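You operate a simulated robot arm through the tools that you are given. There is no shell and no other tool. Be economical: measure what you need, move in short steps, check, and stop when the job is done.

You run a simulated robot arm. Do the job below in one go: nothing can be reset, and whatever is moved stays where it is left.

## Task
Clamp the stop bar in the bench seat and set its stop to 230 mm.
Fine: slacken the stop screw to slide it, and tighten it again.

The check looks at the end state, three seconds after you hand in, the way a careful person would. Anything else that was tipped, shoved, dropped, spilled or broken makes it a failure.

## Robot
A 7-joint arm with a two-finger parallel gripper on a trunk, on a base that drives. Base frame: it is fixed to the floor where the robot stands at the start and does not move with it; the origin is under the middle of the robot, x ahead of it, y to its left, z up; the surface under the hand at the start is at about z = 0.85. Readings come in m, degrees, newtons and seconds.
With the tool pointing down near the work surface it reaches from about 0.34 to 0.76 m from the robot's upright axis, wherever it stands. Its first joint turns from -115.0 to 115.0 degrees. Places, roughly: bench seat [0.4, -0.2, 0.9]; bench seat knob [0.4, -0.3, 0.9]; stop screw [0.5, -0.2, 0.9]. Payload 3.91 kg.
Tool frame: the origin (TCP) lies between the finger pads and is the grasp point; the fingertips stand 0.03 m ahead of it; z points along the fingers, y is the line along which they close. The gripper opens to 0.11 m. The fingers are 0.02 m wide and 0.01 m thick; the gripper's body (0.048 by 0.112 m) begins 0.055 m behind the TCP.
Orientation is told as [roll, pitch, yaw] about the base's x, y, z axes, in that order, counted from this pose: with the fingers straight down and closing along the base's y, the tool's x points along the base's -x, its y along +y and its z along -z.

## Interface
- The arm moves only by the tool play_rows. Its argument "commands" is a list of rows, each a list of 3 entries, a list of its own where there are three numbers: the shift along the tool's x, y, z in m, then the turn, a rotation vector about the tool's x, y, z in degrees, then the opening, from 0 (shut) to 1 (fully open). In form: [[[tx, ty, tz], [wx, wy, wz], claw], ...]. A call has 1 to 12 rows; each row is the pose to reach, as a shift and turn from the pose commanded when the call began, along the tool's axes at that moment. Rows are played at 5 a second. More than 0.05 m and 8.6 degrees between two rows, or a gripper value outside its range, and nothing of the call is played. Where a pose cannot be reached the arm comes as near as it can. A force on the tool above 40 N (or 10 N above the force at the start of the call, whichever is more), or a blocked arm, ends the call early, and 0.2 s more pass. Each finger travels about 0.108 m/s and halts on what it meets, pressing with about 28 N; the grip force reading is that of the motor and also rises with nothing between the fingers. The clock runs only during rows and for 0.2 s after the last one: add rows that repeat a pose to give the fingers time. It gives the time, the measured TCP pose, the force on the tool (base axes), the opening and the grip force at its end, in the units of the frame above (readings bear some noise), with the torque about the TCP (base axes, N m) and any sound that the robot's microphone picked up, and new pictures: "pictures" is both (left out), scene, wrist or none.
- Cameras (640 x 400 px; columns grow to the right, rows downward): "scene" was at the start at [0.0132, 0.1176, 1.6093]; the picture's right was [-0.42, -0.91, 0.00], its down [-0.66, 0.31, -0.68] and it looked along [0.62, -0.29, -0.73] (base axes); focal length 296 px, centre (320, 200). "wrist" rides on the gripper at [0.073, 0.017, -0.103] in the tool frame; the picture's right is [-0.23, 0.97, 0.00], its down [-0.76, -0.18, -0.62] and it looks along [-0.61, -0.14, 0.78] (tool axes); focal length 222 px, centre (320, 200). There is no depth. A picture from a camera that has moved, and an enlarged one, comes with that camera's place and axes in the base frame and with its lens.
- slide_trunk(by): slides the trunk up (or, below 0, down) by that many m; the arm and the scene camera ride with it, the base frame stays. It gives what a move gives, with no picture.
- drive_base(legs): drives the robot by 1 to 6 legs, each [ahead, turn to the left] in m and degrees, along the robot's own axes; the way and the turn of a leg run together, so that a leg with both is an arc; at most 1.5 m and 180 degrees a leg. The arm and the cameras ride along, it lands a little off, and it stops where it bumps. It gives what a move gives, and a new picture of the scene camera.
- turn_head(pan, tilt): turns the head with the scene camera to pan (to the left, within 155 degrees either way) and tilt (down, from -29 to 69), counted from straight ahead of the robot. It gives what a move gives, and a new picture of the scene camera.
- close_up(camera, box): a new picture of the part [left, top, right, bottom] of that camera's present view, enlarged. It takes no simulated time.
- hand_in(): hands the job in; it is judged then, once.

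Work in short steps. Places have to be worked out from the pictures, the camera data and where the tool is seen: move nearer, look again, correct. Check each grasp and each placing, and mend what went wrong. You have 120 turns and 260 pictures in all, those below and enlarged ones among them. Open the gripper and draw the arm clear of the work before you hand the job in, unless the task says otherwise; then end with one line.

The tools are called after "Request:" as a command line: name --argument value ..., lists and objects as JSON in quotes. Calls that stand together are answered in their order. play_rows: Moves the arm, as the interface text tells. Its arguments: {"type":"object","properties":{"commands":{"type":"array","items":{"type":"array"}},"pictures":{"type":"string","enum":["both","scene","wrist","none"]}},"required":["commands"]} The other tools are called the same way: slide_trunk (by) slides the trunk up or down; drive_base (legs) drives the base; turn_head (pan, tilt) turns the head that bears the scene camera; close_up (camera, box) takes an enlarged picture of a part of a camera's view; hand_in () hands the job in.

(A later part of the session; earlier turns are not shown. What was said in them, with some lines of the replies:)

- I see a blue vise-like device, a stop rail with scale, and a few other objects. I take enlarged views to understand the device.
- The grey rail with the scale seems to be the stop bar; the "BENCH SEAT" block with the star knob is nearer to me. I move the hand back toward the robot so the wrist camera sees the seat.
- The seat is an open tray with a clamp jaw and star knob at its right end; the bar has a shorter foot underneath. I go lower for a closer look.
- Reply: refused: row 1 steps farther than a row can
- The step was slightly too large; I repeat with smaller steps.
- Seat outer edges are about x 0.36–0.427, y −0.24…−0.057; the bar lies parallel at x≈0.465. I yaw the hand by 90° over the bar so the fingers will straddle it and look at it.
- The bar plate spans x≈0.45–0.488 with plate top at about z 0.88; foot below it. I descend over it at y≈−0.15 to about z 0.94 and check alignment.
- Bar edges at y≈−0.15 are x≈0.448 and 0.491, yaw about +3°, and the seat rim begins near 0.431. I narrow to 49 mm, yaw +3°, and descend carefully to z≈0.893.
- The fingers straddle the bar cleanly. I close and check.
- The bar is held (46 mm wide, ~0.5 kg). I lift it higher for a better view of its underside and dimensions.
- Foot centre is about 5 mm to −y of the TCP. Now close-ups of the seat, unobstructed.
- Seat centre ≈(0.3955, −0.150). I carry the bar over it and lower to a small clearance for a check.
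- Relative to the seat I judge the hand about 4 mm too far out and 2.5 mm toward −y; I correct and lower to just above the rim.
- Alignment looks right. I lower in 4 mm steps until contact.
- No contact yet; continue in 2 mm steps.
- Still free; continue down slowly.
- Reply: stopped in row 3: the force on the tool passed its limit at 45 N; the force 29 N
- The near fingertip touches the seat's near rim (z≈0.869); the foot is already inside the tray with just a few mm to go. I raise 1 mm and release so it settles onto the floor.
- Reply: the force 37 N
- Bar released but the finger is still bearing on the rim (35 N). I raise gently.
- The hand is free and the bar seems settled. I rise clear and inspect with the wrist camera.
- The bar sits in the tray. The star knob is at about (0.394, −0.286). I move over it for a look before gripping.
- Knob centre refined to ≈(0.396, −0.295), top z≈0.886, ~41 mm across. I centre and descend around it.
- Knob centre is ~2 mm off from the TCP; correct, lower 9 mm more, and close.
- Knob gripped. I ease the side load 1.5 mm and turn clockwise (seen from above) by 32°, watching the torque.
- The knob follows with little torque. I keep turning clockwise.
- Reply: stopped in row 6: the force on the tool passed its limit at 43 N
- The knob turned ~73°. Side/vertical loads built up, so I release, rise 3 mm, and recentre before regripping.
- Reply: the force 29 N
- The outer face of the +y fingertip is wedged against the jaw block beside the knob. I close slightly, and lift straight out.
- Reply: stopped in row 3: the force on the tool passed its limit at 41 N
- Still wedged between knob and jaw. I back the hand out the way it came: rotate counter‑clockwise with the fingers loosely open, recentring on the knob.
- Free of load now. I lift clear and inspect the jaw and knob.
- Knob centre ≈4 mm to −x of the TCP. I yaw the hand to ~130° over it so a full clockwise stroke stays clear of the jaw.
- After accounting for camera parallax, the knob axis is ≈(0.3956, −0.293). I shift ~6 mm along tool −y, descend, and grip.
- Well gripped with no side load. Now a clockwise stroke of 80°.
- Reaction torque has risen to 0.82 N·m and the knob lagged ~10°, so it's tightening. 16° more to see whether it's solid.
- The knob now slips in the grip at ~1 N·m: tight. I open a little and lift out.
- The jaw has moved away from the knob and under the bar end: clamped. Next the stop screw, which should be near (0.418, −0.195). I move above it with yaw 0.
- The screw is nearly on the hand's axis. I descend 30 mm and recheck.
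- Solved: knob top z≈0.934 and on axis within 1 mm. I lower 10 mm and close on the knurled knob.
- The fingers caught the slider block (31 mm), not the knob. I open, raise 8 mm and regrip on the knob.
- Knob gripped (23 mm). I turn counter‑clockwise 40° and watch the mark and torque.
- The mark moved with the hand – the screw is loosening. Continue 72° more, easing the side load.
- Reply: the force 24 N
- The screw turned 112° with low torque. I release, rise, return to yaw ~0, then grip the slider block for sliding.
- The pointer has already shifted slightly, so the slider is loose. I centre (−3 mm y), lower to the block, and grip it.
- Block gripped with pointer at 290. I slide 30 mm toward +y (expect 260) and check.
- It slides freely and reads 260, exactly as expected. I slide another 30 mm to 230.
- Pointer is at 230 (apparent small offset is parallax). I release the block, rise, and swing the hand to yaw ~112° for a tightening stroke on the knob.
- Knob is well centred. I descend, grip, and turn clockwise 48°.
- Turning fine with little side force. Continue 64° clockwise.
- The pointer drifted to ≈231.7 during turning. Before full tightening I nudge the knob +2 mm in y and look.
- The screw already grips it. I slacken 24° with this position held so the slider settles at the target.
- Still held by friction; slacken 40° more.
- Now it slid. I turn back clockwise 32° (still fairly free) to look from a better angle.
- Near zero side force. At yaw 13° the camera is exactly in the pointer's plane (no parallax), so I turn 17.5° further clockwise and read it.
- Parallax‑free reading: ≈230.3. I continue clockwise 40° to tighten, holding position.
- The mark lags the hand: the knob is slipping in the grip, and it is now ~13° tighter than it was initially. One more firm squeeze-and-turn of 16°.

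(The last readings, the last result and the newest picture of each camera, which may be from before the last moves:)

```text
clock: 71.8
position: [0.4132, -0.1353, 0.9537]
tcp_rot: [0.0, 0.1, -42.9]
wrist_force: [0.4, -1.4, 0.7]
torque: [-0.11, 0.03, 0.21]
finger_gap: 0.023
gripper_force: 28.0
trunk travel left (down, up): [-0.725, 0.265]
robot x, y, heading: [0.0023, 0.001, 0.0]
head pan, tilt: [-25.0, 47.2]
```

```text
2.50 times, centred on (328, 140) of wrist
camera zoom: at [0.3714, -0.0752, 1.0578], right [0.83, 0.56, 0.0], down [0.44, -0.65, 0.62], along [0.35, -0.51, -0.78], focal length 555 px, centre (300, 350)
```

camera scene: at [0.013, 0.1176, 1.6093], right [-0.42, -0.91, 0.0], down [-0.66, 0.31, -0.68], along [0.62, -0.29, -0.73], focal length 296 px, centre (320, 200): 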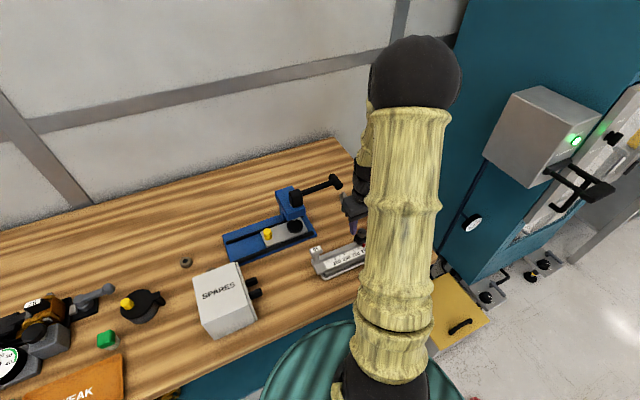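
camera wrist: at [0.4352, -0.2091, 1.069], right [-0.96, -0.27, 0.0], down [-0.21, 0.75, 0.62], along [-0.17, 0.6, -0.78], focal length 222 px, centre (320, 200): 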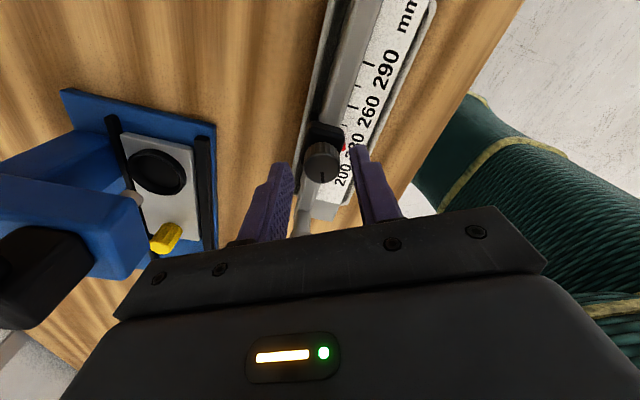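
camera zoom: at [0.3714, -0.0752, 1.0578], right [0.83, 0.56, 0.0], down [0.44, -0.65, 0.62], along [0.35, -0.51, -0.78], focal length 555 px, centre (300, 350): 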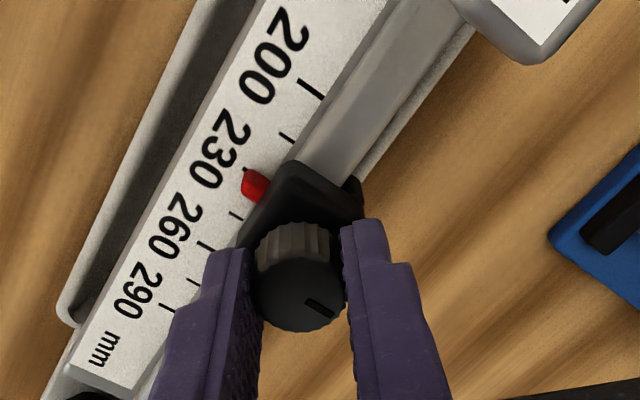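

The knob no longer turns—fully tight for this grip. I release, rise, and swing to yaw ~13° to verify the reading.

Request:
play_rows --commands '[[[0, 0, 0], [0, 0, 0], 0.2], [[0, 0, 0], [0, 0, 0], 0.4], [[0, 0, -0.02], [0, 0, 0], 0.4], [[0, 0, -0.02], [0, 0, -8], 0.4], [[0, 0, -0.02], [0, 0, -16], 0.4], [[0, 0, -0.02], [0, 0, -24], 0.4], [[0, 0, -0.02], [0, 0, -32], 0.4], [[0, 0, -0.02], [0, 0, -40], 0.4], [[0, 0, -0.02], [0, 0, -48], 0.4], [[0, 0, -0.02], [0, 0, -56], 0.4], [[0, 0, -0.02], [0, 0, -56], 0.4]]'

Request:
close_up --camera "wrist" --box '[270, 50, 366, 110]'

Request:
close_up --camera "wrist" --box '[160, 0, 480, 200]'

```text
clock: 74.2
position: [0.4126, -0.136, 0.9742]
tcp_rot: [0.1, 0.0, 13.5]
wrist_force: [0.4, -0.1, 0.0]
torque: [-0.02, -0.01, 0.01]
finger_gap: 0.0439
gripper_force: 0.1
trunk travel left (down, up): [-0.725, 0.265]
robot x, y, heading: [-0.0025, 0.0002, -0.1]
head pan, tilt: [-25.0, 47.2]
camera scene: at [0.0131, 0.1176, 1.6093], right [-0.42, -0.91, 0.0], down [-0.66, 0.31, -0.68], along [0.62, -0.29, -0.73], focal length 296 px, centre (320, 200)
camera wrist: at [0.3389, -0.1371, 1.0775], right [-0.01, 1.0, 0.0], down [0.78, 0.0, 0.62], along [0.62, 0.0, -0.78], focal length 222 px, centre (320, 200)
```

scene: 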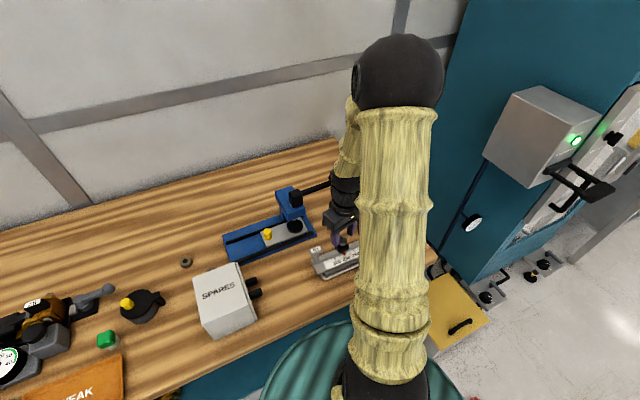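
wrist: 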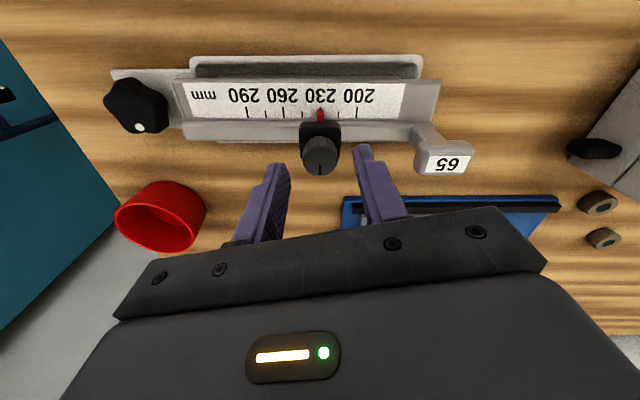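

```text
6.67 times, centred on (318, 80) of wrist
camera zoom: at [0.3389, -0.1371, 1.0775], right [-0.01, 1.0, 0.0], down [0.78, 0.0, 0.62], along [0.62, 0.0, -0.78], focal length 1481 px, centre (333, 1000)
```

zoom: 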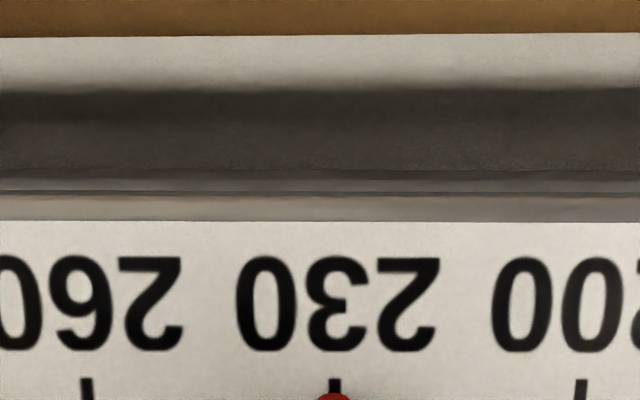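

```text
2.00 times, centred on (320, 100) of wrist
camera zoom: at [0.3389, -0.1371, 1.0775], right [-0.01, 1.0, 0.0], down [0.78, 0.0, 0.62], along [0.62, 0.0, -0.78], focal length 444 px, centre (320, 400)
```

zoom: 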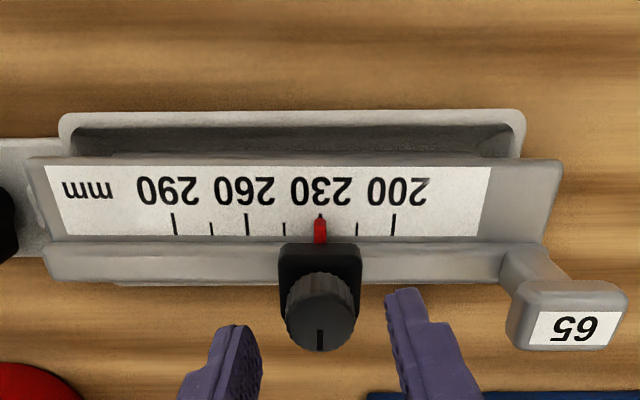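

Pointer reads 230 on the tick, screw tight, and the bar withstood ~20 N side loads without shifting. I open the gripper and withdraw upward, then check the whole scene.

Request:
play_rows --commands '[[[0, 0, -0.045], [0, 0, 0], 0.6], [[0, 0, -0.09], [0, 0, 0], 0.8], [[0, 0, -0.135], [0, 0, 0], 1], [[0, 0, -0.18], [0, 0, 0], 1], [[0, 0, -0.22], [0, 0, 0], 1], [[0, 0, -0.26], [0, 0, 0], 1]]'

Request:
close_up --camera "scene" --box '[290, 200, 418, 280]'

Request:
close_up --camera "wrist" --box '[160, 0, 480, 200]'

```text
clock: 75.5
position: [0.4124, -0.1374, 1.2347]
tcp_rot: [0.2, 0.0, 13.4]
wrist_force: [-0.7, 0.4, 0.1]
torque: [0.03, -0.02, 0.02]
finger_gap: 0.1098
gripper_force: 0.1
trunk travel left (down, up): [-0.725, 0.265]
robot x, y, heading: [-0.0017, 0.002, -0.2]
head pan, tilt: [-25.0, 47.2]
camera scene: at [0.0125, 0.1178, 1.6093], right [-0.42, -0.91, 0.0], down [-0.66, 0.31, -0.68], along [0.62, -0.29, -0.73], focal length 296 px, centre (320, 200)
camera wrist: at [0.3385, -0.1387, 1.339], right [0.0, 1.0, 0.0], down [0.78, 0.0, 0.62], along [0.62, 0.0, -0.78], focal length 222 px, centre (320, 200)
```

scene: 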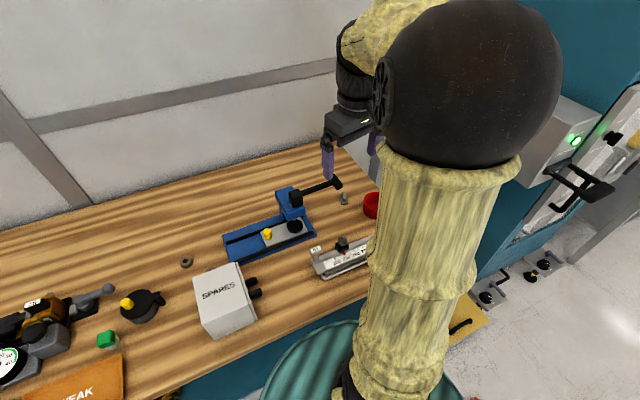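
wrist: 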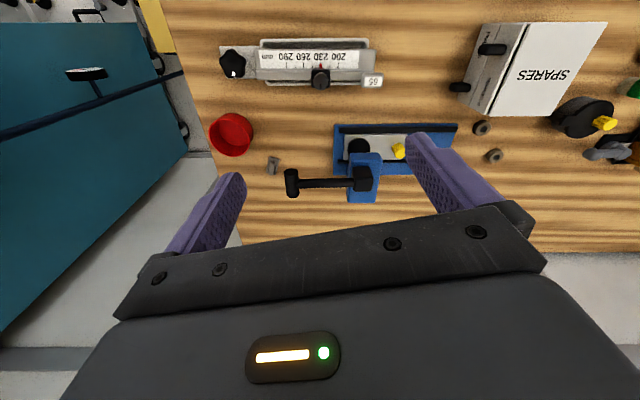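

```text
5.00 times, centred on (354, 240) of scene
camera zoom: at [0.0125, 0.1178, 1.6093], right [-0.42, -0.91, 0.0], down [-0.66, 0.31, -0.68], along [0.62, -0.29, -0.73], focal length 1480 px, centre (150, 0)
```

zoom: 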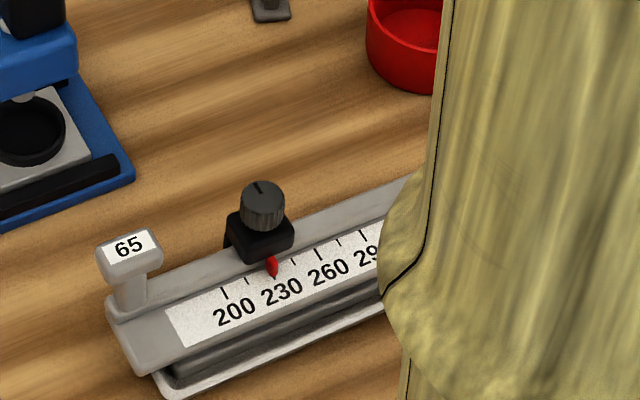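

```text
2.00 times, centred on (320, 100) of wrist
camera zoom: at [0.3385, -0.1387, 1.339], right [0.0, 1.0, 0.0], down [0.78, 0.0, 0.62], along [0.62, 0.0, -0.78], focal length 444 px, centre (320, 400)
```

zoom: 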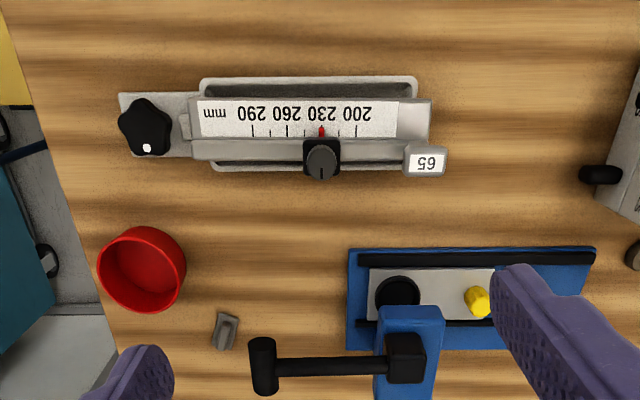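

Everything else stands where it was: the bar is clamped in the seat, the pointer is on 230, and the arm is clear. Handing in.

Request:
hand_in

```text
The job is handed in.
```

The stop bar is clamped in the bench seat, its stop is set to 230 mm with the screw tightened again, and the arm is drawn clear with the gripper open.
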